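You operate a simulated robot arm through the tools that you are given. There is no shell and no other tool. Be economical: measure what you need, move in short steps, check, and stop when the job is done.

You are at the controls of a simulated two-armed robot. One attempt, no reset.

TASK
Tip the silver tin and the small tray into the bowl and shake it level.
Fine: tin, tray and bowl go back. Set down upright: tin.

The check looks at the end state, three seconds after you hand in, the way a careful person would. Anything else that was tipped, shoved, dropped, spilled or broken makes it a failure.

THE ROBOT
Two 7-joint arms with fingered hands on one trunk that stands fixed in place. Base frame: the origin is at the foot of the trunk, x ahead of it, y to its left, z up; the work surface is at about z = 800. Readings come in mm, rad, newtons and seconds.
The left shoulder is at [70, 172, 1352], the right one opposite. Payload 5 kg a hand.
The TCP of each hand is the grasp point between the finger pads, 43 mm short of the fingertips. In the tool frame z runs along the fingers and y along their closing line. Largest opening 144 mm; the body of the gripper starts 50 mm behind the TCP. The gripper is a hand of 5 fingers: y runs from the thumb to the fingers, the wrist lies at [-21, -124, -221] in the tool frame, and closing takes about 1.5 s.
Orientation is that of the tool frame in the base frame, as [roll, pitch, yaw] about the fixed x, y, z axes, in that order (R = Rz(yaw) Ry(pitch) Rx(roll)). With the fingers straight down and the wrist toward the robot, the tool's x, y and z point along [0, 1, 0], [1, 0, 0] and [0, 0, -1] of the base frame.

THE INTERFACE
- The arms move only by the tool send_rows. It takes "left_steps", "right_steps" or both (then of equal length, played together; a hand with none holds still); each is a list of rows, each an object of numbers (a shift or turn left out is 0, a gripper value left out holds the last): "tx", "ty", "tz": the shift along the tool's x, y, z in mm; "rx", "ry", "rz": the turn, a rotation vector about the tool's x, y, z in rad. In form: [{"tx": .., "ty": .., "tz": .., "rx": .., "ry": .., "rz": ..}, ...]. A call has 1 to 12 rows; each row shifts and turns the commanded pose from where the row before left it, along the tool's axes as they then stand. "left_jaw" and "right_jaw" are, for a hand that has rows, the opening, from 0 (shut) to 1 (fully open), set as the call begins (left out, the last holds). A row lasts 0.2 s, in which the tool goes at most 50 mm and 0.15 rad; a call with a longer step from one row to the next is refused whole, and so is a gripper value outside its range. A pose out of reach is approached as far as the arm can. The call stops where the force on the tool passes 60 N (or 10 N more than at its start, if that is more) or the arm is blocked; 0.2 s more then pass. Each finger travels about 45 mm/s and halts on what it meets, pressing with about 25 N; the grip force reading is that of the motor and also rises with nothing between the fingers. The clock runs only during rows and for 0.2 s after the last one: add rows that do not move to give the fingers time. The reply holds the time, the measured pose of the TCP, the force on the tool along the base axes, the opening and the grip force, in the units named above and with some noise, with the torque about the TCP (base axes, N m) and any sound that the robot's microphone picked up.
- Cameras (640 x 400 px; columns grow to the right, rows downward): "scene" is now at [132.7, 2.4, 1573.8]; the picture's right is [0.01, -1.00, 0.00], its down [-0.70, -0.01, -0.72] and it looks along [0.72, 0.01, -0.70] (base axes); focal length 353 px, centre (320, 200). "left" rides on the left gripper at [-86, -108, -168] in its tool frame; the picture's right is [-0.80, -0.28, 0.53], its down [0.54, -0.73, 0.42] and it looks along [0.27, 0.63, 0.73] (tool axes); focal length 275 px, centre (320, 200). "right" rides on the right gripper at [86, -108, -168] in its tool frame; the picture's right is [-0.80, 0.28, -0.53], its down [-0.54, -0.73, 0.42] and it looks along [-0.27, 0.63, 0.73] (tool axes); focal length 275 px, centre (320, 200). There is no depth. A picture from a camera that has moved, and an enlarged one, comes with that camera's place and axes in the base frame and with its lens.
- grab_frame(camera): a new picture of that camera. No time passes.
- slide_trunk(by): slides the trunk up (or, below 0, down) by that many mm; the arms and the scene camera ride with it, the base frame stays. It gives what a move gives, with no picture.
- move_fingers(index, middle, ring, little, thumb_bend, thumb_turn, hand): sets how far each is bent, from 0 (flat) to 1 (curled in); at 0.3 the hand is open as for a grip, at 0.7 the pads meet at the TCP. One left out holds its place. A second passes; each finger stops where it meets its share of the squeeze, and holds until it gets a number again. A gripper value or a shape takes the hand back. It gives what a move gives, with no picture; readings hold the bend of each and the force on index, middle, ring, little, thumb and palm. thumb_turn goes from beside the hand (0) to across from the fingers (1), as for a grip.
- set_grasp(shape, hand): the hand has 5 fingers and takes this shape, open, in about a second: jaw (thumb against the fingers, like two jaws); tri (thumb and two fingers); tip (a fingertip pinch); poke (one finger out to press); point (the index stretched); flat (the hand flat); cup (the hand cupped); fist (a fist). The gripper value then closes the fingers along that shape, each until it touches; the sizes above hold for jaw. It gives what a move gives, with no picture.
- turn_head(pan, tilt): turns the head with the scene camera to pan (to the left, within 1.501 rad either way) and tilt (down, from -0.506 to 1.204), counted from straight ahead of the robot. It gives what a move gives.
- zoom(camera, box): a new picture of the part [left, top, right, bottom] of that camera's present view, enlarged. No time passes.
- sign_off(): hands the job in; it is judged then, once.

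Work in short steps. Places have to be worked out from the pictures, the camera data and where the tool is seen: move nearer, look again, correct. Check each grasp and each placing, and mend what went wrong. You have 120 turns and 94 pictures in all, those below and enlarged ones among them. Open the grippers and draw the arms clear of the work before you hand the job in, unless the task says otherwise; then end with one line.

The tools are called after "Call:" as name(argument=value, ...) on one line, values as JSON. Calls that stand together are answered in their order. send_rows: Moves the arms, as the interface text tells. Its arguments: {"type":"object","properties":{"left_steps":{"type":"array","items":{"type":"object","properties":{"tx":{"type":"number"},"ty":{"type":"number"},"tz":{"type":"number"},"rx":{"type":"number"},"ry":{"type":"number"},"rz":{"type":"number"}}}},"left_jaw":{"type":"number"},"right_steps":{"type":"array","items":{"type":"object","properties":{"tx":{"type":"number"},"ty":{"type":"number"},"tz":{"type":"number"},"rx":{"type":"number"},"ry":{"type":"number"},"rz":{"type":"number"}}}},"right_jaw":{"type":"number"}},"required":[]} The other tools are called the same way: slide_trunk (by) slides the trunk up or down; set_grasp (shape, hand) gives the hand a shape; move_fingers (index, middle, ring, little, thumb_bend, thumb_turn, hand) moves the fingers one by one; turn_head (pan, tilt) turns the head that bears the scene camera; grab_frame (camera) takes a picture; zoom (camera, box) takes an enlarged picture of a part of a camera's view; sign_off () hands the job in.

At the start:

```text
time: 0.0
left_ee_pos: [575.8, 391.4, 1177.8]
left_orientation: [3.141, -0.002, 1.572]
left_ft_force: [-1.0, 0.4, -0.4]
left_torque: [0.0, -0.02, 0.0]
left_gripper_width: 143.6
left_grasp_force: 0.0
left_shape: jaw
left_bend: [0.3, 0.3, 0.3, 0.3, 0.3, 0.98]
left_finger forces: [0.0, 0.0, 0.0, 0.0, 0.0, 0.0]
right_ee_pos: [827.9, -88.2, 1197.6]
right_orientation: [3.142, 0.0, 1.573]
right_ft_force: [-0.1, -0.8, -0.3]
right_torque: [0.0, -0.01, 0.04]
right_gripper_width: 143.5
right_grasp_force: 0.0
right_shape: jaw
right_bend: [0.3, 0.3, 0.3, 0.3, 0.3, 0.98]
right_finger forces: [0.1, 0.1, 0.1, 0.0, 0.0, 0.0]
trunk travel left (down, up): [-450.0, 490.0]
head pan, tilt: [0.01, 0.773]
```

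scene: 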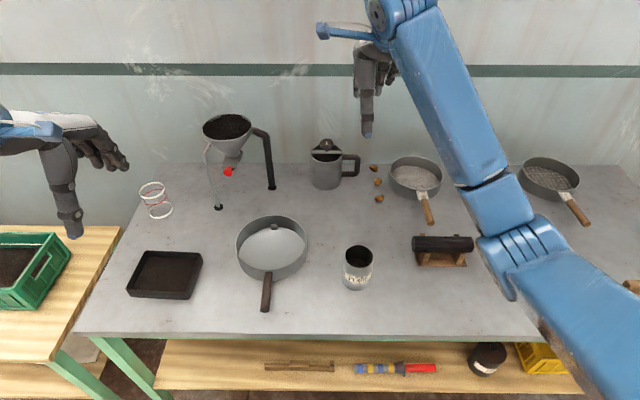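
right: 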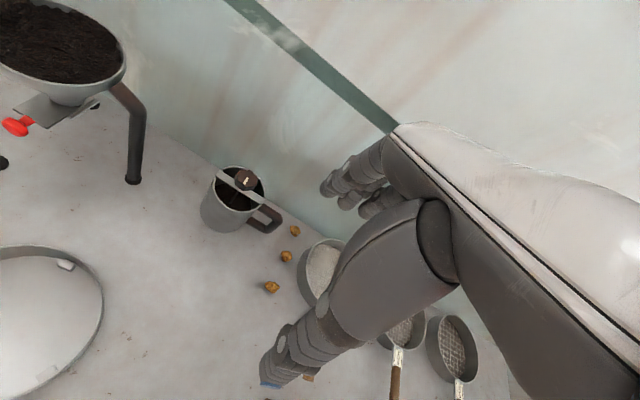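
left: 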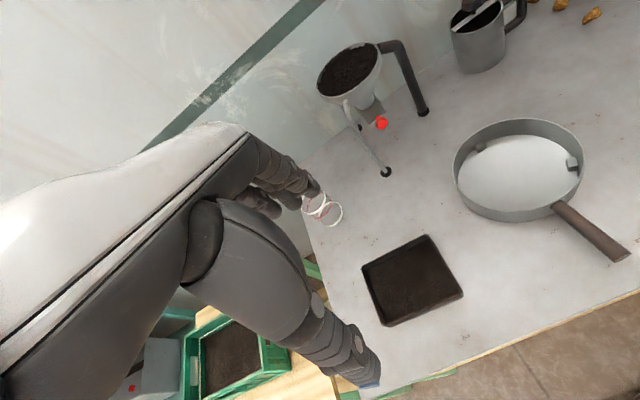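

I'll zoom in on the bench first to identify the tin, tray and bowl.

Call:
zoom(camera="scene", box=[100, 200, 400, 388])

Call:
zoom(camera="scene", box=[300, 120, 620, 320])

Call:
zoom(camera="scene", box=[120, 100, 400, 275])

```text
2.13 times, centred on (250, 294) of scene
camera zoom: at [132.7, 2.4, 1573.8], right [0.01, -1.0, 0.0], down [-0.7, -0.01, -0.72], along [0.72, 0.01, -0.7], focal length 750 px, centre (469, 0)
```

zoom: 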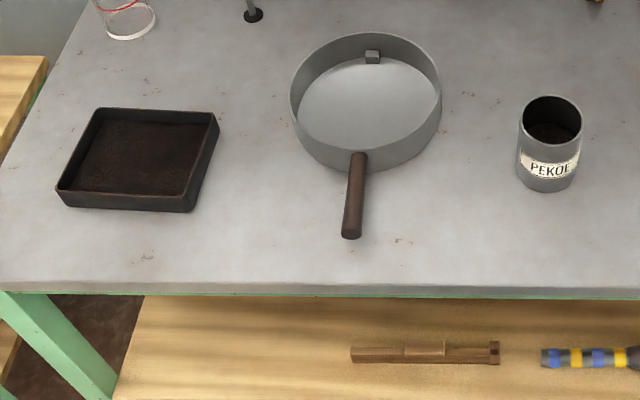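

```text
2.00 times, centred on (460, 220) of scene
camera zoom: at [132.7, 2.4, 1573.8], right [0.01, -1.0, 0.0], down [-0.7, -0.01, -0.72], along [0.72, 0.01, -0.7], focal length 705 px, centre (40, 160)
```

zoom: 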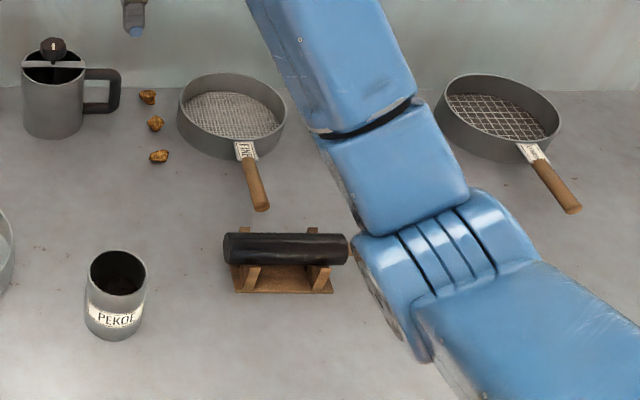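

```text
2.29 times, centred on (260, 188) of scene
camera zoom: at [132.7, 2.4, 1573.8], right [0.01, -1.0, 0.0], down [-0.7, -0.01, -0.72], along [0.72, 0.01, -0.7], focal length 806 px, centre (457, 229)
```

zoom: 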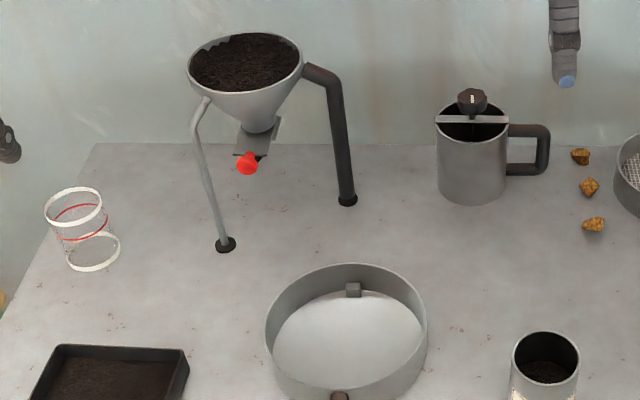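

The PEKOE tin is at about (644, -82), 68 mm across with its top at 892. The tray is at about (641, 396), 118 x 150 mm, and the handled bowl at about (724, 137) with a rim near 845. I'll draw the right hand back first, then turn it so the fingers point forward for a side grasp of the tin.

Call:
send_rows(right_steps=[{"ty": -48}, {"ty": -48}, {"ty": -48}, {"ty": -48}, {"ty": -48}, {"ty": -48}])

Call:
send_rows(right_steps=[{"rx": -0.08637, "ry": -0.08637, "rz": -0.08637}, {"rx": -0.08637, "ry": -0.08637, "rz": -0.08637}, {"rx": -0.08637, "ry": -0.08637, "rz": -0.08637}, {"rx": -0.08637, "ry": -0.08637, "rz": -0.08637}, {"rx": -0.08637, "ry": -0.08637, "rz": -0.08637}, {"rx": -0.08637, "ry": -0.08637, "rz": -0.08637}, {"rx": -0.08637, "ry": -0.08637, "rz": -0.08637}])

Call:
send_rows(right_steps=[{"rx": -0.08637, "ry": -0.08637, "rz": -0.08637}, {"rx": -0.08637, "ry": -0.08637, "rz": -0.08637}, {"rx": -0.08637, "ry": -0.08637, "rz": -0.08637}, {"rx": -0.08637, "ry": -0.08637, "rz": -0.08637}, {"rx": -0.08637, "ry": -0.08637, "rz": -0.08637}, {"rx": -0.08637, "ry": -0.08637, "rz": -0.08637}, {"rx": -0.08637, "ry": -0.08637, "rz": -0.08637}, {}])

Call:
grab_frame(camera="scene")

```text
time: 1.4
left_ee_pos: [573.9, 390.5, 1178.3]
left_orientation: [3.14, 0.0, 1.57]
left_ft_force: [-0.1, -0.3, -0.6]
left_torque: [-0.01, -0.01, -0.02]
left_gripper_width: 143.6
left_grasp_force: 0.1
left_shape: jaw
left_bend: [0.3, 0.3, 0.3, 0.3, 0.3, 0.98]
left_finger forces: [0.0, 0.1, 0.0, 0.1, 0.0, 0.1]
right_ee_pos: [538.7, -88.5, 1197.3]
right_orientation: [-3.141, 0.0, 1.57]
right_ft_force: [-0.5, -0.4, -0.1]
right_torque: [0.0, -0.06, -0.01]
right_gripper_width: 144.1
right_grasp_force: 0.1
right_shape: jaw
right_bend: [0.3, 0.3, 0.3, 0.3, 0.3, 0.98]
right_finger forces: [0.1, 0.0, 0.0, 0.0, 0.0, 0.1]
trunk travel left (down, up): [-450.0, 490.0]
head pan, tilt: [0.01, 0.773]
```

```text
time: 3.0
left_ee_pos: [574.1, 391.2, 1178.1]
left_orientation: [-3.141, 0.0, 1.57]
left_ft_force: [-0.5, 0.5, -0.3]
left_torque: [-0.02, -0.01, -0.03]
left_gripper_width: 143.7
left_grasp_force: 0.0
left_shape: jaw
left_bend: [0.3, 0.3, 0.3, 0.3, 0.3, 0.98]
left_finger forces: [0.1, 0.1, 0.1, 0.0, 0.1, 0.0]
right_ee_pos: [594.8, -57.4, 1199.8]
right_orientation: [2.675, 0.733, 2.034]
right_ft_force: [0.3, -0.7, -0.8]
right_torque: [0.0, -0.03, 0.0]
right_gripper_width: 144.0
right_grasp_force: 0.1
right_shape: jaw
right_bend: [0.3, 0.3, 0.3, 0.3, 0.3, 0.98]
right_finger forces: [0.1, 0.0, 0.0, 0.0, 0.0, 0.0]
right hand out of reach, approached as far as the arm can: row 3, 4, 5, 6, 7
trunk travel left (down, up): [-450.0, 490.0]
head pan, tilt: [0.01, 0.773]
```

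```text
time: 4.8
left_ee_pos: [575.1, 391.8, 1178.1]
left_orientation: [3.141, 0.003, 1.571]
left_ft_force: [0.4, 0.3, -0.5]
left_torque: [-0.02, 0.01, -0.01]
left_gripper_width: 143.3
left_grasp_force: 0.1
left_shape: jaw
left_bend: [0.3, 0.3, 0.3, 0.3, 0.3, 0.98]
left_finger forces: [0.0, 0.0, 0.0, 0.0, 0.1, 0.0]
right_ee_pos: [612.0, -47.0, 1195.0]
right_orientation: [-0.743, 1.569, -0.742]
right_ft_force: [-0.2, 0.2, 0.9]
right_torque: [-0.03, -0.01, -0.04]
right_gripper_width: 144.1
right_grasp_force: 0.1
right_shape: jaw
right_bend: [0.3, 0.3, 0.3, 0.3, 0.3, 0.97]
right_finger forces: [0.1, 0.0, 0.0, 0.0, 0.1, 0.0]
right hand out of reach, approached as far as the arm can: row 1, 2, 3
trunk travel left (down, up): [-450.0, 490.0]
head pan, tilt: [0.01, 0.773]
```

```text
87 pictures are left
camera scene: at [132.9, 3.5, 1573.8], right [0.01, -1.0, 0.0], down [-0.7, -0.01, -0.72], along [0.72, 0.01, -0.7], focal length 353 px, centre (320, 200)
```

scene: 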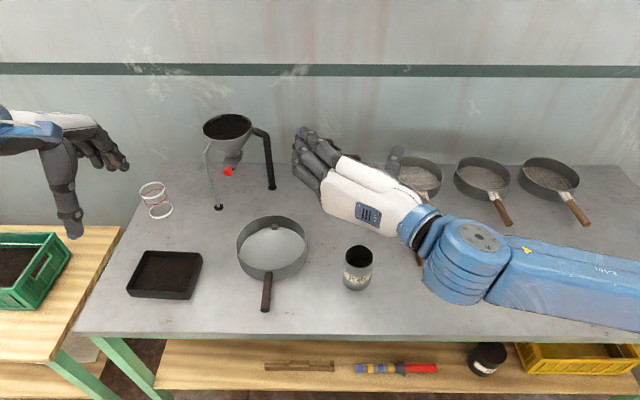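

The hand now points forward as wanted, at (612, -47, 1195). I'll lower it while drawing it back.

Call:
send_rows(right_steps=[{"tx": 30, "ty": -7, "tz": -15}, {"tx": 30, "ty": -7, "tz": -15}, {"tx": 30, "ty": -7, "tz": -15}, {"tx": 30, "ty": -7, "tz": -15}, {"tx": 30, "ty": -7, "tz": -15}, {"tx": 30, "tz": -10}])

Call:
grab_frame(camera="scene")

```text
time: 6.2
left_ee_pos: [574.1, 391.5, 1178.7]
left_orientation: [-3.141, 0.001, 1.572]
left_ft_force: [-0.3, -1.0, 1.0]
left_torque: [0.01, -0.02, -0.01]
left_gripper_width: 143.5
left_grasp_force: 0.1
left_shape: jaw
left_bend: [0.3, 0.3, 0.3, 0.3, 0.3, 0.98]
left_finger forces: [0.1, 0.0, 0.0, 0.1, 0.0, 0.0]
right_ee_pos: [525.9, -83.1, 1014.7]
right_orientation: [-0.987, 1.568, -0.985]
right_ft_force: [-0.3, -0.4, -0.4]
right_torque: [0.03, 0.03, -0.03]
right_gripper_width: 143.9
right_grasp_force: 0.2
right_shape: jaw
right_bend: [0.3, 0.3, 0.3, 0.3, 0.3, 0.97]
right_finger forces: [0.0, 0.0, 0.0, 0.0, 0.0, 0.1]
trunk travel left (down, up): [-450.0, 490.0]
head pan, tilt: [0.01, 0.773]
```

```text
86 pictures are left
camera scene: at [131.7, 2.6, 1574.0], right [0.01, -1.0, 0.0], down [-0.7, -0.01, -0.72], along [0.72, 0.01, -0.7], focal length 353 px, centre (320, 200)
```

scene: 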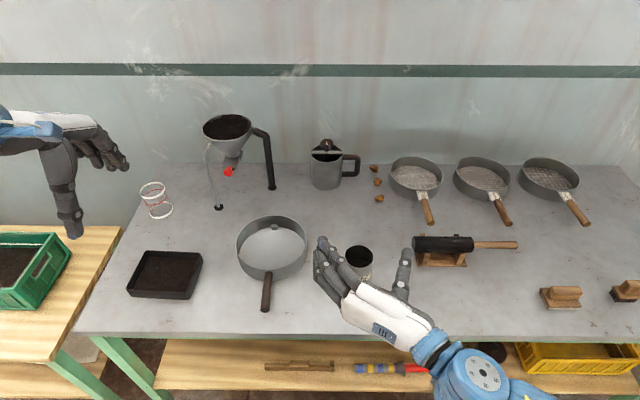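

The hand is correctly posed with the thumb on the right and fingers on the left. I'll lower it to about z 852, still behind the tin, and check.

Call:
send_rows(right_steps=[{"tx": 35}, {"tx": 35}, {"tx": 35}, {"tx": 35}, {"tx": 21}, {}])

Call:
zoom(camera="scene", box=[220, 200, 480, 362])

Call:
grab_frame(camera="right")

```text
time: 7.6
left_ee_pos: [575.7, 391.1, 1178.8]
left_orientation: [3.141, 0.0, 1.57]
left_ft_force: [0.7, -0.2, 0.7]
left_torque: [-0.01, 0.04, 0.02]
left_gripper_width: 143.6
left_grasp_force: 0.1
left_shape: jaw
left_bend: [0.3, 0.3, 0.3, 0.3, 0.3, 0.98]
left_finger forces: [0.1, 0.0, 0.0, 0.1, 0.0, 0.0]
right_ee_pos: [526.2, -84.5, 854.2]
right_orientation: [1.292, 1.57, 1.293]
right_ft_force: [0.1, -0.2, 0.0]
right_torque: [0.0, 0.0, 0.01]
right_gripper_width: 143.9
right_grasp_force: 0.1
right_shape: jaw
right_bend: [0.3, 0.3, 0.3, 0.3, 0.3, 0.98]
right_finger forces: [0.0, 0.0, 0.0, 0.0, 0.1, 0.0]
trunk travel left (down, up): [-450.0, 490.0]
head pan, tilt: [0.01, 0.773]
```

```text
2.46 times, centred on (350, 281) of scene
camera zoom: at [132.4, 2.1, 1573.9], right [0.01, -1.0, 0.0], down [-0.7, -0.01, -0.72], along [0.72, 0.01, -0.7], focal length 868 px, centre (246, 1)
```

zoom: 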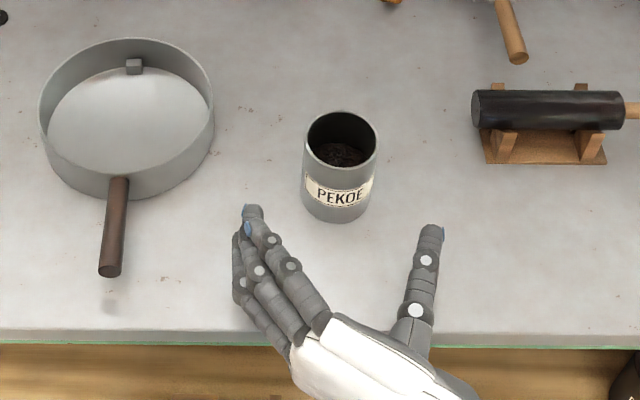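

```text
84 pictures are left
camera right: at [359.7, -193.2, 768.5], right [-0.53, 0.28, 0.8], down [0.42, -0.72, 0.54], along [0.73, 0.63, 0.27], focal length 275 px, centre (320, 200)
```

right: 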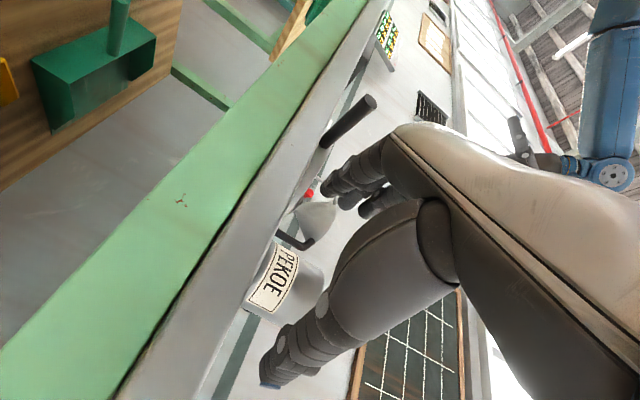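

The tin lies midway between the thumb and fingers. I'll advance about 117 mm so the TCP reaches its axis.

Call:
send_rows(right_steps=[{"tz": 20}, {"tz": 20}, {"tz": 20}, {"tz": 20}, {"tz": 20}, {"tz": 16}, {}])

Call:
zoom(camera="scene", box=[220, 200, 480, 362])

```text
time: 9.2
left_ee_pos: [574.0, 391.2, 1177.9]
left_orientation: [-3.14, 0.001, 1.57]
left_ft_force: [0.0, 0.0, -0.5]
left_torque: [-0.03, 0.0, 0.04]
left_gripper_width: 143.2
left_grasp_force: 0.0
left_shape: jaw
left_bend: [0.3, 0.3, 0.3, 0.3, 0.3, 0.98]
left_finger forces: [0.0, 0.1, 0.1, 0.0, 0.1, 0.0]
right_ee_pos: [643.3, -83.9, 855.0]
right_orientation: [0.839, 1.57, 0.841]
right_ft_force: [-0.1, -0.5, -0.7]
right_torque: [0.01, 0.02, 0.01]
right_gripper_width: 143.8
right_grasp_force: 0.0
right_shape: jaw
right_bend: [0.3, 0.3, 0.3, 0.3, 0.3, 0.98]
right_finger forces: [0.0, 0.1, 0.0, 0.1, 0.0, 0.1]
trunk travel left (down, up): [-450.0, 490.0]
head pan, tilt: [0.01, 0.773]
```

```text
2.46 times, centred on (350, 281) of scene
camera zoom: at [132.0, 2.3, 1573.9], right [0.01, -1.0, 0.0], down [-0.7, -0.01, -0.72], along [0.72, 0.01, -0.7], focal length 868 px, centre (246, 1)
```

zoom: 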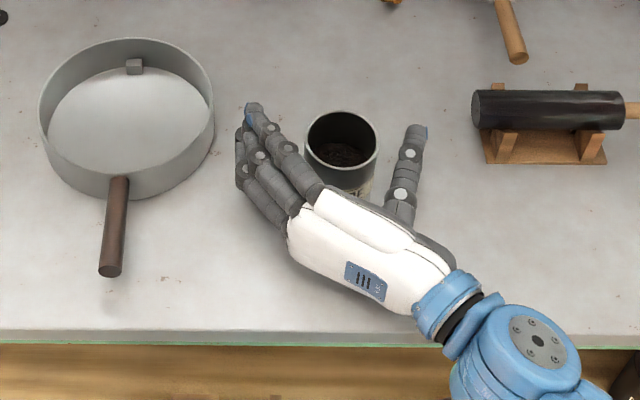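

The hand surrounds the tin, so I close it.

Call:
send_rows(right_steps=[{}, {}, {}, {}, {}, {}, {}, {}, {}], right_jaw=0)

Call:
zoom(camera="scene", box=[220, 200, 480, 362])

```text
time: 11.2
left_ee_pos: [575.8, 390.3, 1177.6]
left_orientation: [-3.142, 0.0, 1.571]
left_ft_force: [-0.2, 0.6, -0.2]
left_torque: [0.01, -0.02, 0.0]
left_gripper_width: 143.7
left_grasp_force: 0.0
left_shape: jaw
left_bend: [0.3, 0.3, 0.3, 0.3, 0.3, 0.98]
left_finger forces: [0.1, 0.1, 0.0, 0.0, 0.0, 0.1]
right_ee_pos: [643.5, -84.3, 854.9]
right_orientation: [-0.133, 1.57, -0.133]
right_ft_force: [-0.2, -0.5, 1.3]
right_torque: [-0.03, 0.04, 0.01]
right_gripper_width: 42.0
right_grasp_force: 25.0
right_shape: jaw
right_bend: [0.75, 0.6, 0.55, 0.55, 0.76, 1.0]
right_finger forces: [13.9, 3.5, 2.4, 0.0, 20.6, 0.1]
trunk travel left (down, up): [-450.0, 490.0]
head pan, tilt: [0.01, 0.773]
```

```text
2.46 times, centred on (350, 281) of scene
camera zoom: at [132.5, 2.3, 1573.9], right [0.01, -1.0, 0.0], down [-0.7, -0.01, -0.72], along [0.72, 0.01, -0.7], focal length 868 px, centre (246, 1)
```

zoom: 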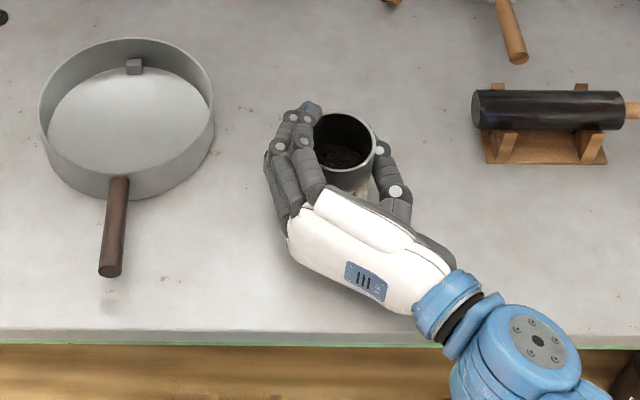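

Grip force is 25 N with index, middle, ring and thumb all loaded. I'll lift 40 mm to test it.

Call:
send_rows(right_steps=[{"tx": -10}, {"tx": -15}, {"tx": -15}, {}])

Call:
zoom(camera="scene", box=[260, 190, 420, 290])

Call:
grab_frame(camera="right")

Call:
grab_frame(camera="left")

```text
time: 12.2
left_ee_pos: [575.4, 390.8, 1178.4]
left_orientation: [3.14, 0.001, 1.57]
left_ft_force: [0.2, 0.5, 0.4]
left_torque: [0.0, 0.0, 0.01]
left_gripper_width: 143.7
left_grasp_force: 0.0
left_shape: jaw
left_bend: [0.3, 0.3, 0.3, 0.3, 0.3, 0.98]
left_finger forces: [0.0, 0.1, 0.0, 0.0, 0.1, 0.1]
right_ee_pos: [643.5, -84.1, 895.1]
right_orientation: [1.666, 1.57, 1.668]
right_ft_force: [-0.5, 0.2, -1.6]
right_torque: [-0.02, -0.02, 0.0]
right_gripper_width: 42.4
right_grasp_force: 25.1
right_shape: jaw
right_bend: [0.75, 0.6, 0.55, 0.55, 0.77, 1.0]
right_finger forces: [14.6, 3.3, 2.2, 0.0, 19.9, 0.1]
trunk travel left (down, up): [-450.0, 490.0]
head pan, tilt: [0.01, 0.773]
```

```text
4.00 times, centred on (340, 240) of scene
camera zoom: at [132.5, 2.4, 1573.8], right [0.01, -1.0, 0.0], down [-0.7, -0.01, -0.72], along [0.72, 0.01, -0.7], focal length 1411 px, centre (240, 40)
```

zoom: 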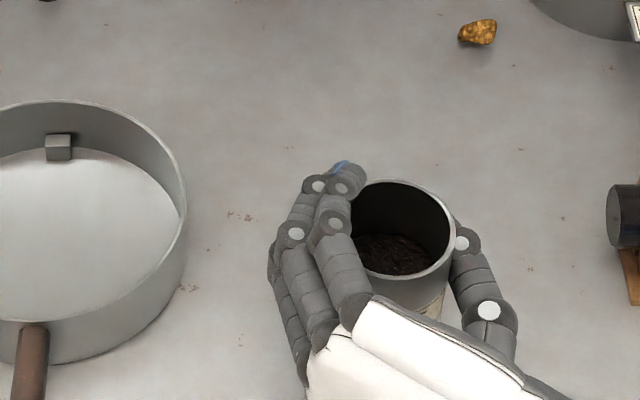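

```text
80 pictures are left
camera right: at [475.7, -192.5, 808.7], right [-0.53, 0.28, 0.8], down [0.42, -0.72, 0.54], along [0.73, 0.63, 0.27], focal length 275 px, centre (320, 200)
```

right: 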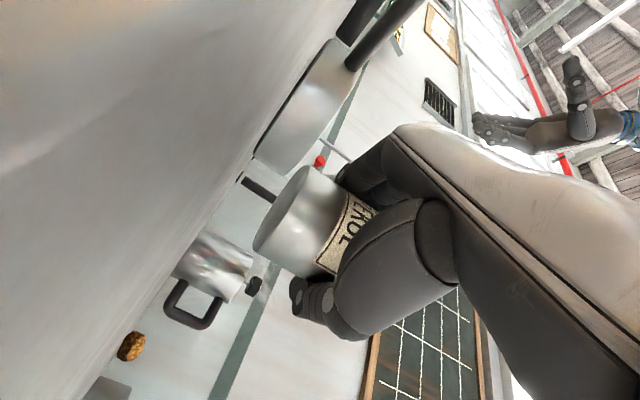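

```text
79 pictures are left
camera left: at [467.1, 305.7, 1344.3], right [-0.28, -0.8, -0.53], down [-0.73, 0.54, -0.42], along [0.63, 0.27, -0.73], focal length 275 px, centre (320, 200)
```

left: 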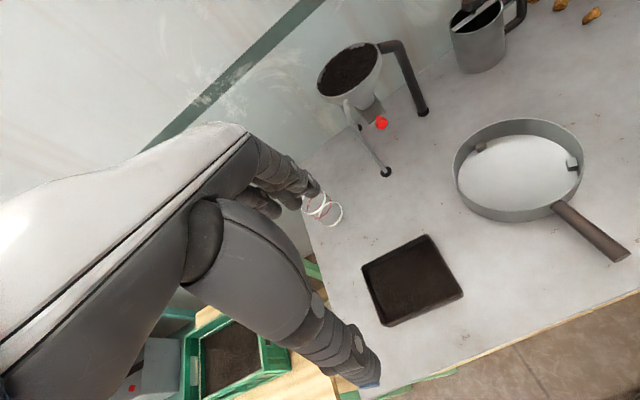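

The tin is held upright with its content about half way up. I'll carry it up and left until it is over the bowl, keeping it level, and pour forward past the open front lip.

Call:
send_rows(right_steps=[{"tx": -15}, {"tx": -20}, {"tx": -10, "ty": 10}, {"ty": 20, "tz": 5}, {"ty": 25, "tz": 7}, {"ty": 25, "tz": 7}, {"ty": 25, "tz": 7}, {"ty": 25, "tz": 7}, {"ty": 25, "tz": 7}, {"ty": 25, "tz": 7}, {"ty": 22, "tz": 5}, {"ty": 16}])

Call:
grab_frame(camera="scene")

Call:
grab_frame(camera="left")

```text
time: 14.8
left_ee_pos: [574.9, 391.8, 1177.9]
left_orientation: [3.14, -0.001, 1.57]
left_ft_force: [-0.2, 0.2, 0.2]
left_torque: [-0.01, 0.0, 0.01]
left_gripper_width: 143.5
left_grasp_force: 0.0
left_shape: jaw
left_bend: [0.3, 0.3, 0.3, 0.3, 0.3, 0.98]
left_finger forces: [0.0, 0.0, 0.0, 0.0, 0.0, 0.0]
right_ee_pos: [695.7, 137.3, 938.0]
right_orientation: [-1.679, 1.568, -1.676]
right_ft_force: [0.2, 0.2, -1.4]
right_torque: [-0.03, -0.04, 0.01]
right_gripper_width: 42.1
right_grasp_force: 25.0
right_shape: jaw
right_bend: [0.75, 0.6, 0.56, 0.55, 0.77, 1.0]
right_finger forces: [14.7, 3.2, 2.2, 0.0, 19.8, 0.0]
trunk travel left (down, up): [-450.0, 490.0]
head pan, tilt: [0.01, 0.773]
```

```text
78 pictures are left
camera scene: at [132.6, 3.1, 1573.9], right [0.01, -1.0, 0.0], down [-0.7, -0.01, -0.72], along [0.72, 0.01, -0.7], focal length 353 px, centre (320, 200)
```

scene: 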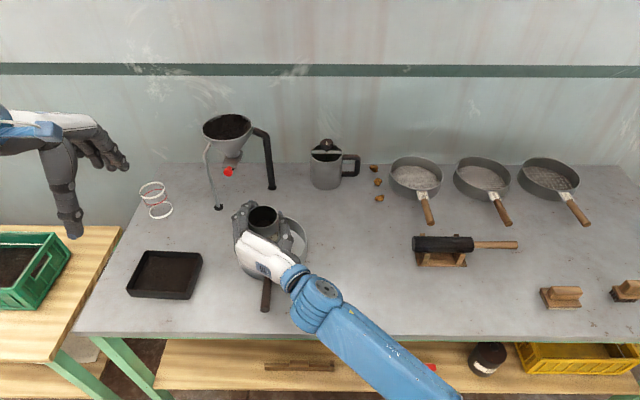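

```text
77 pictures are left
camera left: at [467.2, 306.3, 1344.1], right [-0.28, -0.8, -0.53], down [-0.73, 0.54, -0.42], along [0.63, 0.27, -0.73], focal length 275 px, centre (320, 200)
```

left: 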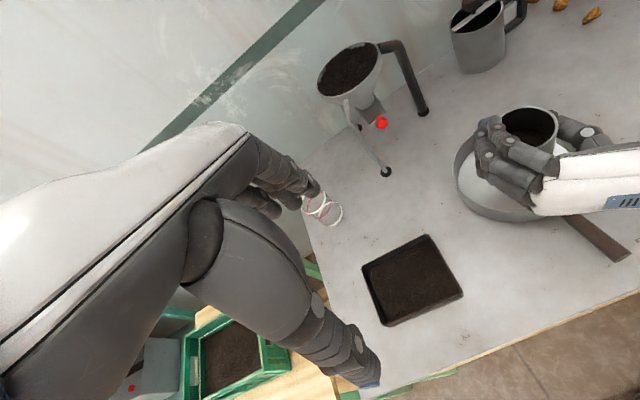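

The tin is above the bowl. I start tilting it forward slowly and check partway.

Call:
send_rows(right_steps=[{"ry": 0.1}, {"ry": 0.1}, {"ry": 0.1}, {"ry": 0.1}, {"ry": 0.1}, {"ry": 0.1}, {"ry": 0.1}, {"ry": 0.1}, {"ry": 0.1}])

Call:
grab_frame(camera="left")

Call:
zoom(camera="scene", box=[200, 170, 360, 270])

```text
time: 16.8
left_ee_pos: [577.1, 391.5, 1176.3]
left_orientation: [-3.141, 0.001, 1.57]
left_ft_force: [0.1, 0.0, 0.4]
left_torque: [0.03, 0.0, -0.02]
left_gripper_width: 143.8
left_grasp_force: 0.0
left_shape: jaw
left_bend: [0.3, 0.3, 0.3, 0.3, 0.3, 0.98]
left_finger forces: [0.0, 0.0, 0.1, 0.0, 0.0, 0.1]
right_ee_pos: [695.7, 135.9, 937.7]
right_orientation: [3.14, 0.669, -3.139]
right_ft_force: [-0.2, -0.5, -2.2]
right_torque: [-0.05, -0.01, -0.01]
right_gripper_width: 42.1
right_grasp_force: 25.2
right_shape: jaw
right_bend: [0.75, 0.6, 0.56, 0.55, 0.77, 1.0]
right_finger forces: [14.7, 3.3, 2.1, 0.0, 19.6, 0.2]
trunk travel left (down, up): [-450.0, 490.0]
head pan, tilt: [0.01, 0.773]
```

```text
76 pictures are left
camera left: at [467.8, 305.8, 1344.0], right [-0.28, -0.8, -0.53], down [-0.73, 0.54, -0.42], along [0.63, 0.27, -0.73], focal length 275 px, centre (320, 200)
```

left: 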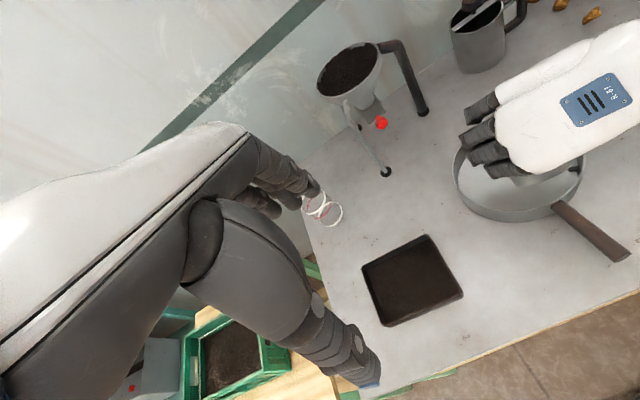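

```text
4.00 times, centred on (280, 220) of scene
camera zoom: at [133.3, 2.6, 1573.7], right [0.01, -1.0, 0.0], down [-0.7, -0.01, -0.72], along [0.72, 0.01, -0.7], focal length 1411 px, centre (480, 120)
```

zoom: 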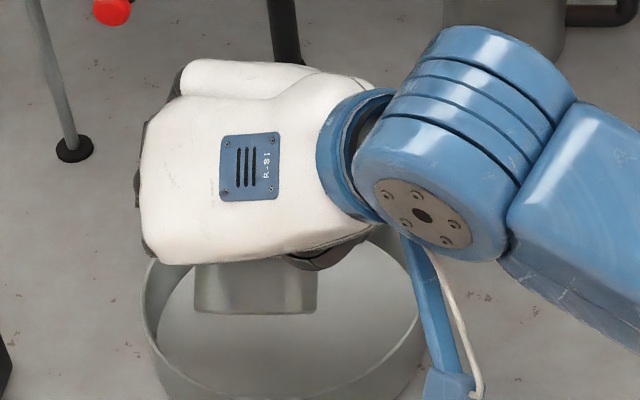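

The mouth lip is about at x 748, well inside the bowl. I'll keep tilting slowly.

Call:
send_rows(right_steps=[{"ry": 0.05}, {"ry": 0.05}, {"ry": 0.05}, {"ry": 0.05}, {"ry": 0.05}, {"ry": 0.05}, {"ry": 0.05}, {"ry": 0.05}, {"ry": 0.05}, {"ry": 0.05}, {"ry": 0.05}, {"ry": 0.05}])

Call:
grab_frame(camera="left")

Call:
zoom(camera="scene", box=[200, 170, 360, 270])

```text
time: 19.4
left_ee_pos: [574.6, 392.1, 1177.4]
left_orientation: [-3.141, -0.001, 1.571]
left_ft_force: [0.2, -0.4, -0.6]
left_torque: [0.01, 0.02, -0.01]
left_gripper_width: 143.9
left_grasp_force: 0.0
left_shape: jaw
left_bend: [0.3, 0.3, 0.3, 0.3, 0.3, 0.98]
left_finger forces: [0.1, 0.1, 0.0, 0.1, 0.1, 0.0]
right_ee_pos: [694.5, 135.0, 939.9]
right_orientation: [3.141, 0.071, -3.141]
right_ft_force: [0.5, -0.4, -2.2]
right_torque: [-0.01, -0.02, -0.02]
right_gripper_width: 42.1
right_grasp_force: 25.1
right_shape: jaw
right_bend: [0.75, 0.6, 0.56, 0.55, 0.77, 1.0]
right_finger forces: [14.6, 3.2, 2.3, 0.0, 19.7, 0.0]
trunk travel left (down, up): [-450.0, 490.0]
head pan, tilt: [0.01, 0.773]
```

```text
74 pictures are left
camera left: at [467.6, 305.9, 1344.0], right [-0.28, -0.8, -0.53], down [-0.73, 0.54, -0.42], along [0.63, 0.27, -0.73], focal length 275 px, centre (320, 200)
```

left: 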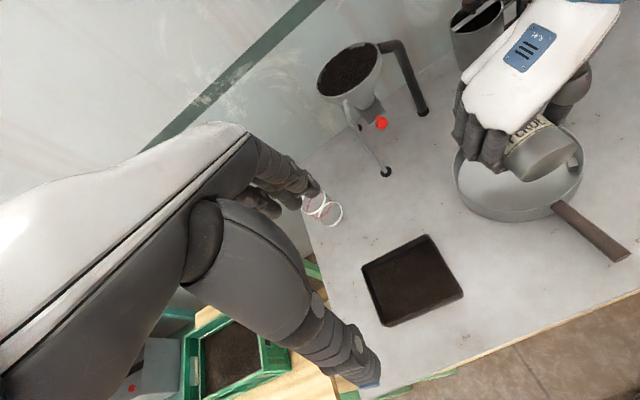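

```text
4.00 times, centred on (280, 220) of scene
camera zoom: at [133.1, 2.7, 1573.8], right [0.01, -1.0, 0.0], down [-0.7, -0.01, -0.72], along [0.72, 0.01, -0.7], focal length 1411 px, centre (480, 120)
```

zoom: 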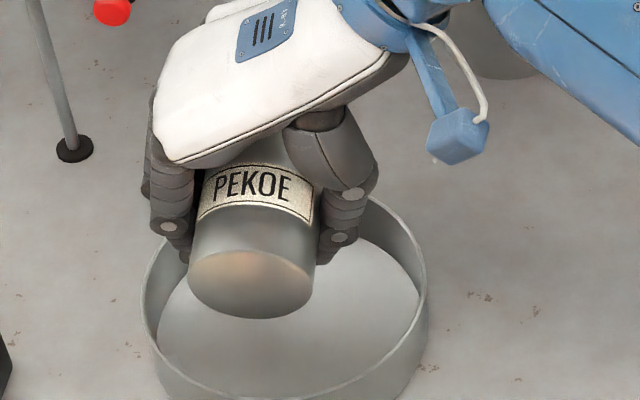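

It is near horizontal with nothing visibly out yet, so I continue the tilt.

Call:
send_rows(right_steps=[{"ry": 0.05}, {"ry": 0.05}, {"ry": 0.05}, {"ry": 0.05}, {"ry": 0.05}, {"ry": 0.05}, {"ry": 0.05}, {"ry": 0.05}, {"ry": 0.05}, {"ry": 0.05}, {}, {}])

Call:
grab_frame(camera="left")

Call:
grab_frame(camera="scene")

```text
time: 22.0
left_ee_pos: [575.2, 392.2, 1177.3]
left_orientation: [-3.141, -0.001, 1.573]
left_ft_force: [-0.2, -0.2, -0.4]
left_torque: [0.0, -0.01, -0.01]
left_gripper_width: 143.6
left_grasp_force: 0.1
left_shape: jaw
left_bend: [0.3, 0.3, 0.3, 0.3, 0.3, 0.98]
left_finger forces: [0.1, 0.1, 0.0, 0.1, 0.0, 0.0]
right_ee_pos: [694.8, 135.1, 938.8]
right_orientation: [-3.141, -0.429, -3.14]
right_ft_force: [-0.2, 0.7, -0.9]
right_torque: [-0.01, 0.0, 0.02]
right_gripper_width: 42.0
right_grasp_force: 24.6
right_shape: jaw
right_bend: [0.75, 0.6, 0.56, 0.55, 0.77, 1.0]
right_finger forces: [14.5, 3.3, 2.4, 0.0, 19.6, 0.1]
trunk travel left (down, up): [-450.0, 490.0]
head pan, tilt: [0.01, 0.773]
```

```text
72 pictures are left
camera left: at [467.3, 305.8, 1344.2], right [-0.28, -0.8, -0.53], down [-0.73, 0.54, -0.42], along [0.63, 0.27, -0.73], focal length 275 px, centre (320, 200)
```

left: 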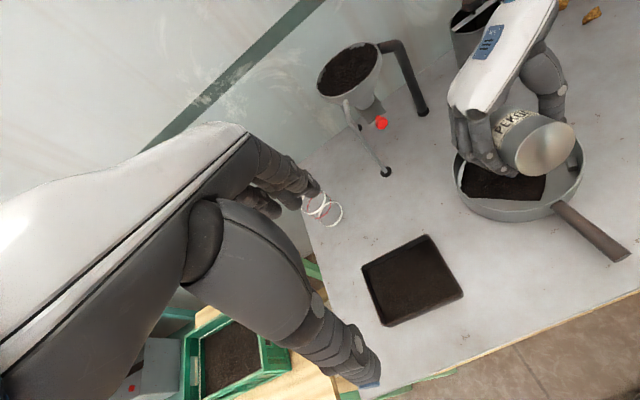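

```text
71 pictures are left
camera scene: at [132.8, 2.5, 1573.8], right [0.01, -1.0, 0.0], down [-0.7, -0.01, -0.72], along [0.72, 0.01, -0.7], focal length 353 px, centre (320, 200)
```

scene: 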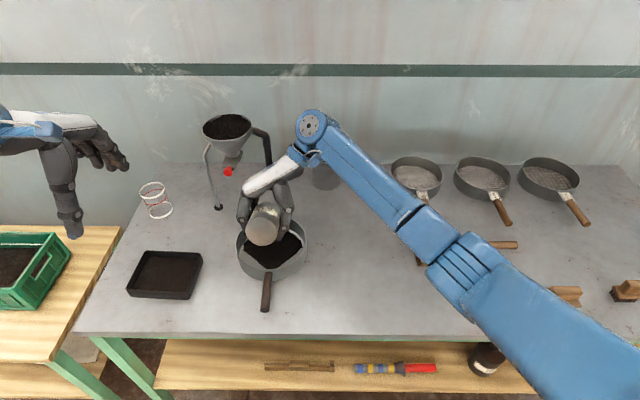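

Soil is falling into the bowl. I'll tilt further to empty the tin fully, with clearance to the hopper still fine.

Call:
send_rows(right_steps=[{"ry": 0.05}, {"ry": 0.05}, {"ry": 0.05}, {"ry": 0.05}, {"ry": 0.05}, {"ry": 0.05}, {"ry": 0.05}, {"ry": 0.05}, {"ry": 0.05}, {}, {}, {}])

Call:
grab_frame(camera="left")

Call:
zoom(camera="scene", box=[180, 140, 380, 265])

```text
time: 24.6
left_ee_pos: [574.6, 391.0, 1178.7]
left_orientation: [3.14, 0.0, 1.572]
left_ft_force: [-0.4, 0.8, 0.8]
left_torque: [-0.02, 0.03, -0.02]
left_gripper_width: 143.5
left_grasp_force: 0.1
left_shape: jaw
left_bend: [0.3, 0.3, 0.3, 0.3, 0.3, 0.98]
left_finger forces: [0.0, 0.0, 0.0, 0.0, 0.1, 0.1]
right_ee_pos: [695.4, 136.9, 939.7]
right_orientation: [3.141, -0.876, -3.138]
right_ft_force: [-0.2, -0.4, 0.1]
right_torque: [-0.04, 0.0, -0.02]
right_gripper_width: 41.9
right_grasp_force: 24.9
right_shape: jaw
right_bend: [0.75, 0.6, 0.56, 0.55, 0.77, 1.0]
right_finger forces: [14.4, 3.2, 2.5, 0.1, 19.5, 0.0]
trunk travel left (down, up): [-450.0, 490.0]
head pan, tilt: [0.01, 0.773]
```

```text
70 pictures are left
camera left: at [467.3, 306.0, 1344.1], right [-0.28, -0.8, -0.53], down [-0.73, 0.54, -0.42], along [0.63, 0.27, -0.73], focal length 275 px, centre (320, 200)
```

left: 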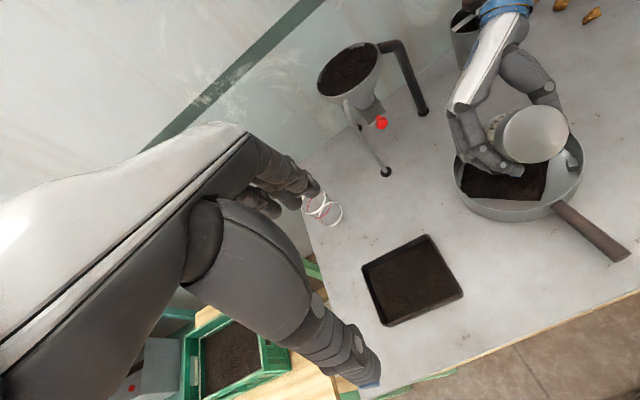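

```text
3.20 times, centred on (280, 202) of scene
camera zoom: at [132.8, 2.7, 1573.8], right [0.01, -1.0, 0.0], down [-0.7, -0.01, -0.72], along [0.72, 0.01, -0.7], focal length 1129 px, centre (448, 192)
```

zoom: 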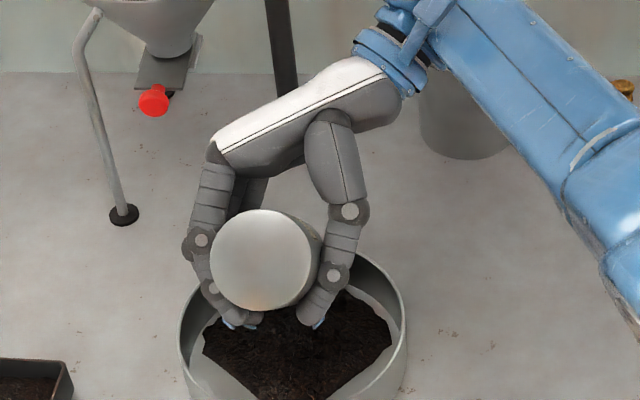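

The soil is all inside the bowl and the tin looks empty. I'll rotate it back upright and then check inside it.

Call:
send_rows(right_steps=[{"ry": -0.12}, {"ry": -0.12}, {"ry": -0.12}, {"ry": -0.12}, {"ry": -0.12}, {"ry": -0.12}, {"ry": -0.12}, {"ry": -0.12}, {"ry": -0.12}, {"ry": -0.12}])

Call:
send_rows(right_steps=[{"ry": -0.12}, {"ry": -0.12}, {"ry": -0.12}, {"ry": -0.12}, {"ry": -0.12}, {"ry": -0.12}, {"ry": -0.12}, {"ry": -0.12}, {"ry": -0.12}, {"ry": -0.12}, {"ry": -0.05}, {}])

Call:
zoom(camera="scene", box=[180, 170, 380, 295])

```text
time: 26.8
left_ee_pos: [574.6, 391.2, 1178.0]
left_orientation: [-3.142, 0.001, 1.569]
left_ft_force: [0.7, 0.1, 0.8]
left_torque: [-0.02, 0.01, 0.03]
left_gripper_width: 143.4
left_grasp_force: 0.1
left_shape: jaw
left_bend: [0.3, 0.3, 0.3, 0.3, 0.3, 0.98]
left_finger forces: [0.0, 0.1, 0.0, 0.1, 0.0, 0.0]
right_ee_pos: [694.5, 135.3, 940.4]
right_orientation: [3.141, 0.328, -3.141]
right_ft_force: [0.0, -0.2, -0.1]
right_torque: [-0.02, -0.01, 0.02]
right_gripper_width: 41.9
right_grasp_force: 25.0
right_shape: jaw
right_bend: [0.75, 0.6, 0.56, 0.55, 0.77, 1.0]
right_finger forces: [14.6, 3.1, 2.2, 0.0, 19.6, 0.0]
trunk travel left (down, up): [-450.0, 490.0]
head pan, tilt: [0.01, 0.773]
```

```text
time: 29.4
left_ee_pos: [575.1, 390.7, 1177.1]
left_orientation: [3.141, 0.0, 1.571]
left_ft_force: [0.4, -0.1, -0.2]
left_torque: [0.02, -0.02, 0.01]
left_gripper_width: 143.8
left_grasp_force: 0.1
left_shape: jaw
left_bend: [0.3, 0.3, 0.3, 0.3, 0.3, 0.98]
left_finger forces: [0.0, 0.0, 0.1, 0.1, 0.0, 0.0]
right_ee_pos: [694.5, 134.7, 940.9]
right_orientation: [-0.015, 1.566, -0.014]
right_ft_force: [0.0, 0.1, -0.4]
right_torque: [-0.01, 0.0, 0.02]
right_gripper_width: 41.9
right_grasp_force: 24.9
right_shape: jaw
right_bend: [0.75, 0.6, 0.56, 0.55, 0.77, 1.0]
right_finger forces: [14.6, 3.0, 2.3, 0.0, 19.3, 0.0]
trunk travel left (down, up): [-450.0, 490.0]
head pan, tilt: [0.01, 0.773]
```

```text
3.20 times, centred on (280, 232) of scene
camera zoom: at [132.8, 2.2, 1573.8], right [0.01, -1.0, 0.0], down [-0.7, -0.01, -0.72], along [0.72, 0.01, -0.7], focal length 1129 px, centre (448, 96)
```

zoom: 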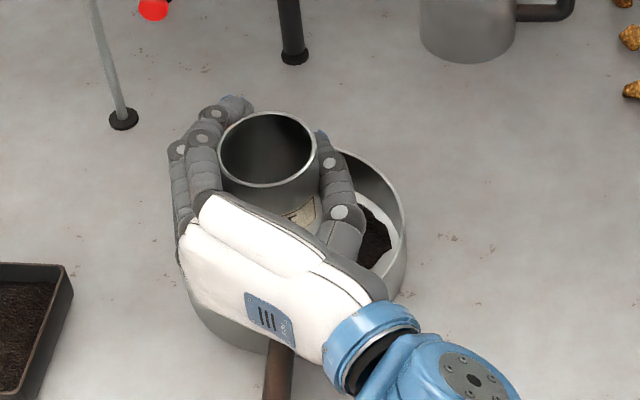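

The tin is clean and upright. I'll return it along the same path to just above its original place.

Call:
send_rows(right_steps=[{"ty": -25, "tz": -5}, {"ty": -30, "tz": -7}, {"ty": -30, "tz": -7}, {"ty": -30, "tz": -7}, {"ty": -30, "tz": -7}, {"ty": -30, "tz": -7}, {"ty": -25, "tz": -7}, {"ty": -19, "tz": -4}, {"tx": 30}, {"tx": 30}, {"tx": 15}, {}])

Call:
zoom(camera="scene", box=[220, 200, 480, 362])

Call:
grab_frame(camera="right")

```text
time: 32.0
left_ee_pos: [574.9, 391.6, 1178.0]
left_orientation: [-3.14, 0.001, 1.572]
left_ft_force: [-0.7, 0.0, -0.2]
left_torque: [-0.01, 0.01, 0.02]
left_gripper_width: 143.6
left_grasp_force: 0.0
left_shape: jaw
left_bend: [0.3, 0.3, 0.3, 0.3, 0.3, 0.98]
left_finger forces: [0.0, 0.1, 0.1, 0.0, 0.0, 0.0]
right_ee_pos: [643.9, -85.4, 863.9]
right_orientation: [-0.44, 1.566, -0.437]
right_ft_force: [0.1, 0.6, -0.8]
right_torque: [0.02, -0.03, 0.04]
right_gripper_width: 41.7
right_grasp_force: 25.1
right_shape: jaw
right_bend: [0.75, 0.6, 0.57, 0.55, 0.77, 1.0]
right_finger forces: [14.4, 2.8, 2.2, 0.0, 19.2, 0.0]
trunk travel left (down, up): [-450.0, 490.0]
head pan, tilt: [0.01, 0.773]
```

```text
2.46 times, centred on (350, 281) of scene
camera zoom: at [132.6, 2.4, 1573.8], right [0.01, -1.0, 0.0], down [-0.7, -0.01, -0.72], along [0.72, 0.01, -0.7], focal length 868 px, centre (246, 1)
```

zoom: 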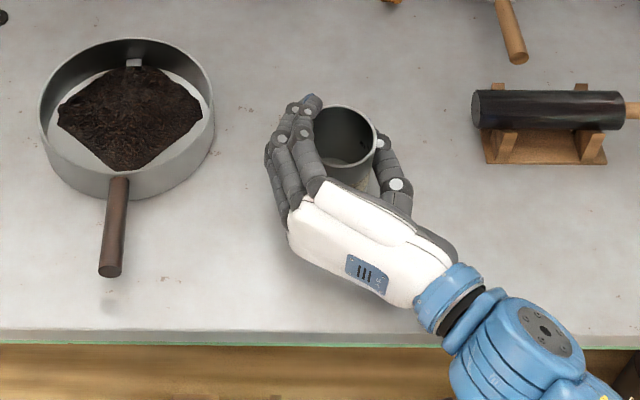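

```text
66 pictures are left
camera right: at [477.6, -193.6, 778.2], right [-0.54, 0.28, 0.79], down [0.42, -0.72, 0.55], along [0.73, 0.63, 0.27], focal length 275 px, centre (320, 200)
```

right: 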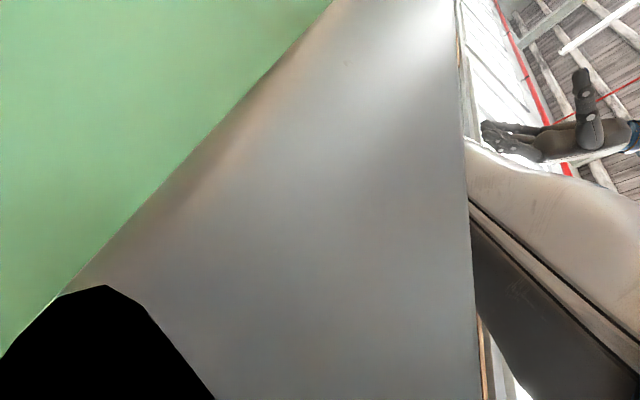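

The bowl holds all the soil. I lower the tin the last 9 mm in small steps and watch the vertical force.

Call:
send_rows(right_steps=[{"tx": 3}, {"tx": 3}, {"tx": 2}, {"tx": 1}, {}])

```text
time: 33.2
left_ee_pos: [575.2, 391.3, 1178.1]
left_orientation: [3.142, 0.002, 1.571]
left_ft_force: [-0.6, -0.1, 0.0]
left_torque: [0.04, -0.02, 0.0]
left_gripper_width: 143.7
left_grasp_force: 0.1
left_shape: jaw
left_bend: [0.3, 0.3, 0.3, 0.3, 0.3, 0.98]
left_finger forces: [0.0, 0.0, 0.1, 0.0, 0.0, 0.1]
right_ee_pos: [644.9, -83.5, 855.1]
right_orientation: [0.003, 1.566, 0.006]
right_ft_force: [1.0, 0.0, 3.3]
right_torque: [0.01, 0.09, -0.03]
right_gripper_width: 42.3
right_grasp_force: 24.8
right_shape: jaw
right_bend: [0.75, 0.6, 0.57, 0.55, 0.77, 1.0]
right_finger forces: [14.3, 3.6, 3.1, 0.0, 19.1, 0.0]
trunk travel left (down, up): [-450.0, 490.0]
head pan, tilt: [0.01, 0.773]
```

A 3.3 N upward force shows the tin has touched the table, so I open the hand.

Call:
send_rows(right_steps=[{}, {}, {}, {}, {}, {}, {}, {}], right_jaw=1)

Call:
zoom(camera="scene", box=[220, 200, 480, 362])

```text
time: 35.0
left_ee_pos: [574.5, 391.1, 1178.1]
left_orientation: [3.141, -0.001, 1.571]
left_ft_force: [0.0, 0.1, 0.3]
left_torque: [0.04, 0.02, -0.02]
left_gripper_width: 143.6
left_grasp_force: 0.0
left_shape: jaw
left_bend: [0.3, 0.3, 0.3, 0.3, 0.3, 0.98]
left_finger forces: [0.0, 0.0, 0.0, 0.0, 0.0, 0.1]
right_ee_pos: [645.5, -83.4, 855.9]
right_orientation: [-0.174, 1.566, -0.171]
right_ft_force: [0.8, -0.1, -0.5]
right_torque: [0.02, -0.01, 0.0]
right_gripper_width: 143.5
right_grasp_force: 0.0
right_shape: jaw
right_bend: [0.3, 0.3, 0.3, 0.3, 0.3, 0.98]
right_finger forces: [0.1, 0.0, 0.0, 0.0, 0.0, 0.1]
trunk travel left (down, up): [-450.0, 490.0]
head pan, tilt: [0.01, 0.773]
```

```text
2.46 times, centred on (350, 281) of scene
camera zoom: at [132.5, 2.3, 1573.9], right [0.01, -1.0, 0.0], down [-0.7, -0.01, -0.72], along [0.72, 0.01, -0.7], focal length 868 px, centre (246, 1)
```

zoom: 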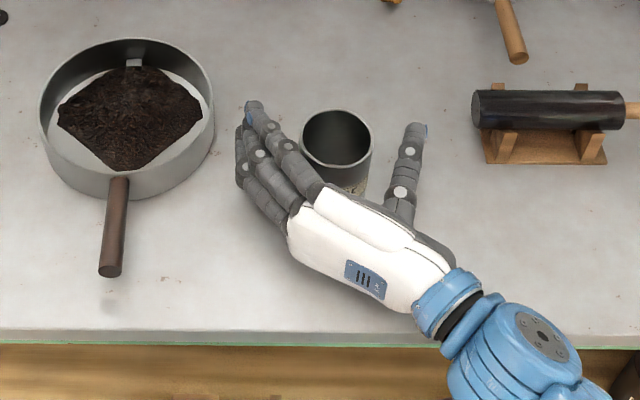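

The tin stands upright on its spot. I'll withdraw the hand straight back, then park it up and to the right.

Call:
send_rows(right_steps=[{"tz": -20}, {"tz": -25}, {"tz": -25}, {"tz": -25}, {"tz": -25}, {"tx": -40}, {"tx": -45, "ty": -25}, {"tx": -45, "ty": -30}, {"tx": -40, "ty": -30}, {"ty": -30}, {"ty": -30}])

Call:
grab_frame(camera="scene")

Call:
zoom(camera="scene", box=[110, 210, 310, 335])

```text
refused: row 7 steps farther than a row can; nothing moved
```

```text
64 pictures are left
camera scene: at [132.5, 2.3, 1573.9], right [0.01, -1.0, 0.0], down [-0.7, -0.01, -0.72], along [0.72, 0.01, -0.7], focal length 353 px, centre (320, 200)
```

scene: 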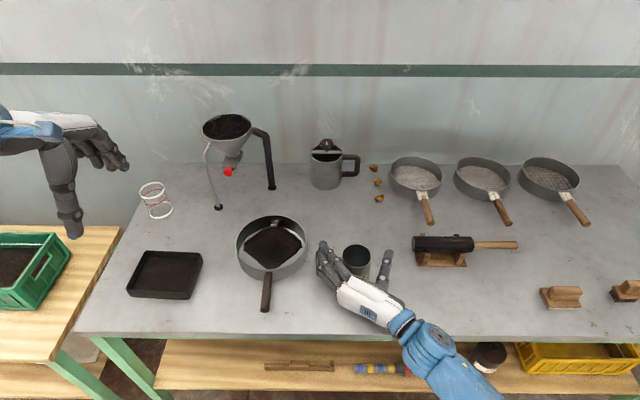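

```text
3.20 times, centred on (210, 272) of scene
camera zoom: at [132.5, 2.3, 1573.9], right [0.01, -1.0, 0.0], down [-0.7, -0.01, -0.72], along [0.72, 0.01, -0.7], focal length 1129 px, centre (672, -32)
```

zoom: 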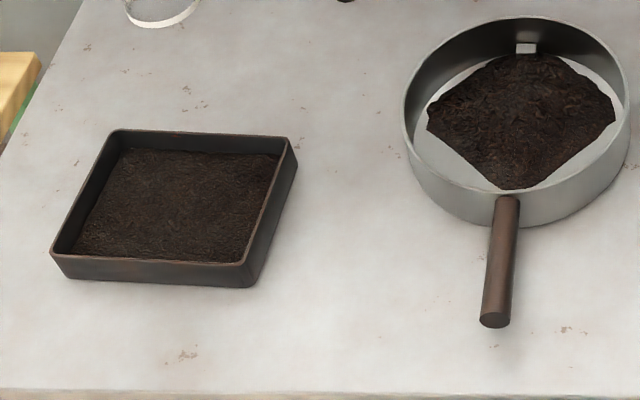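

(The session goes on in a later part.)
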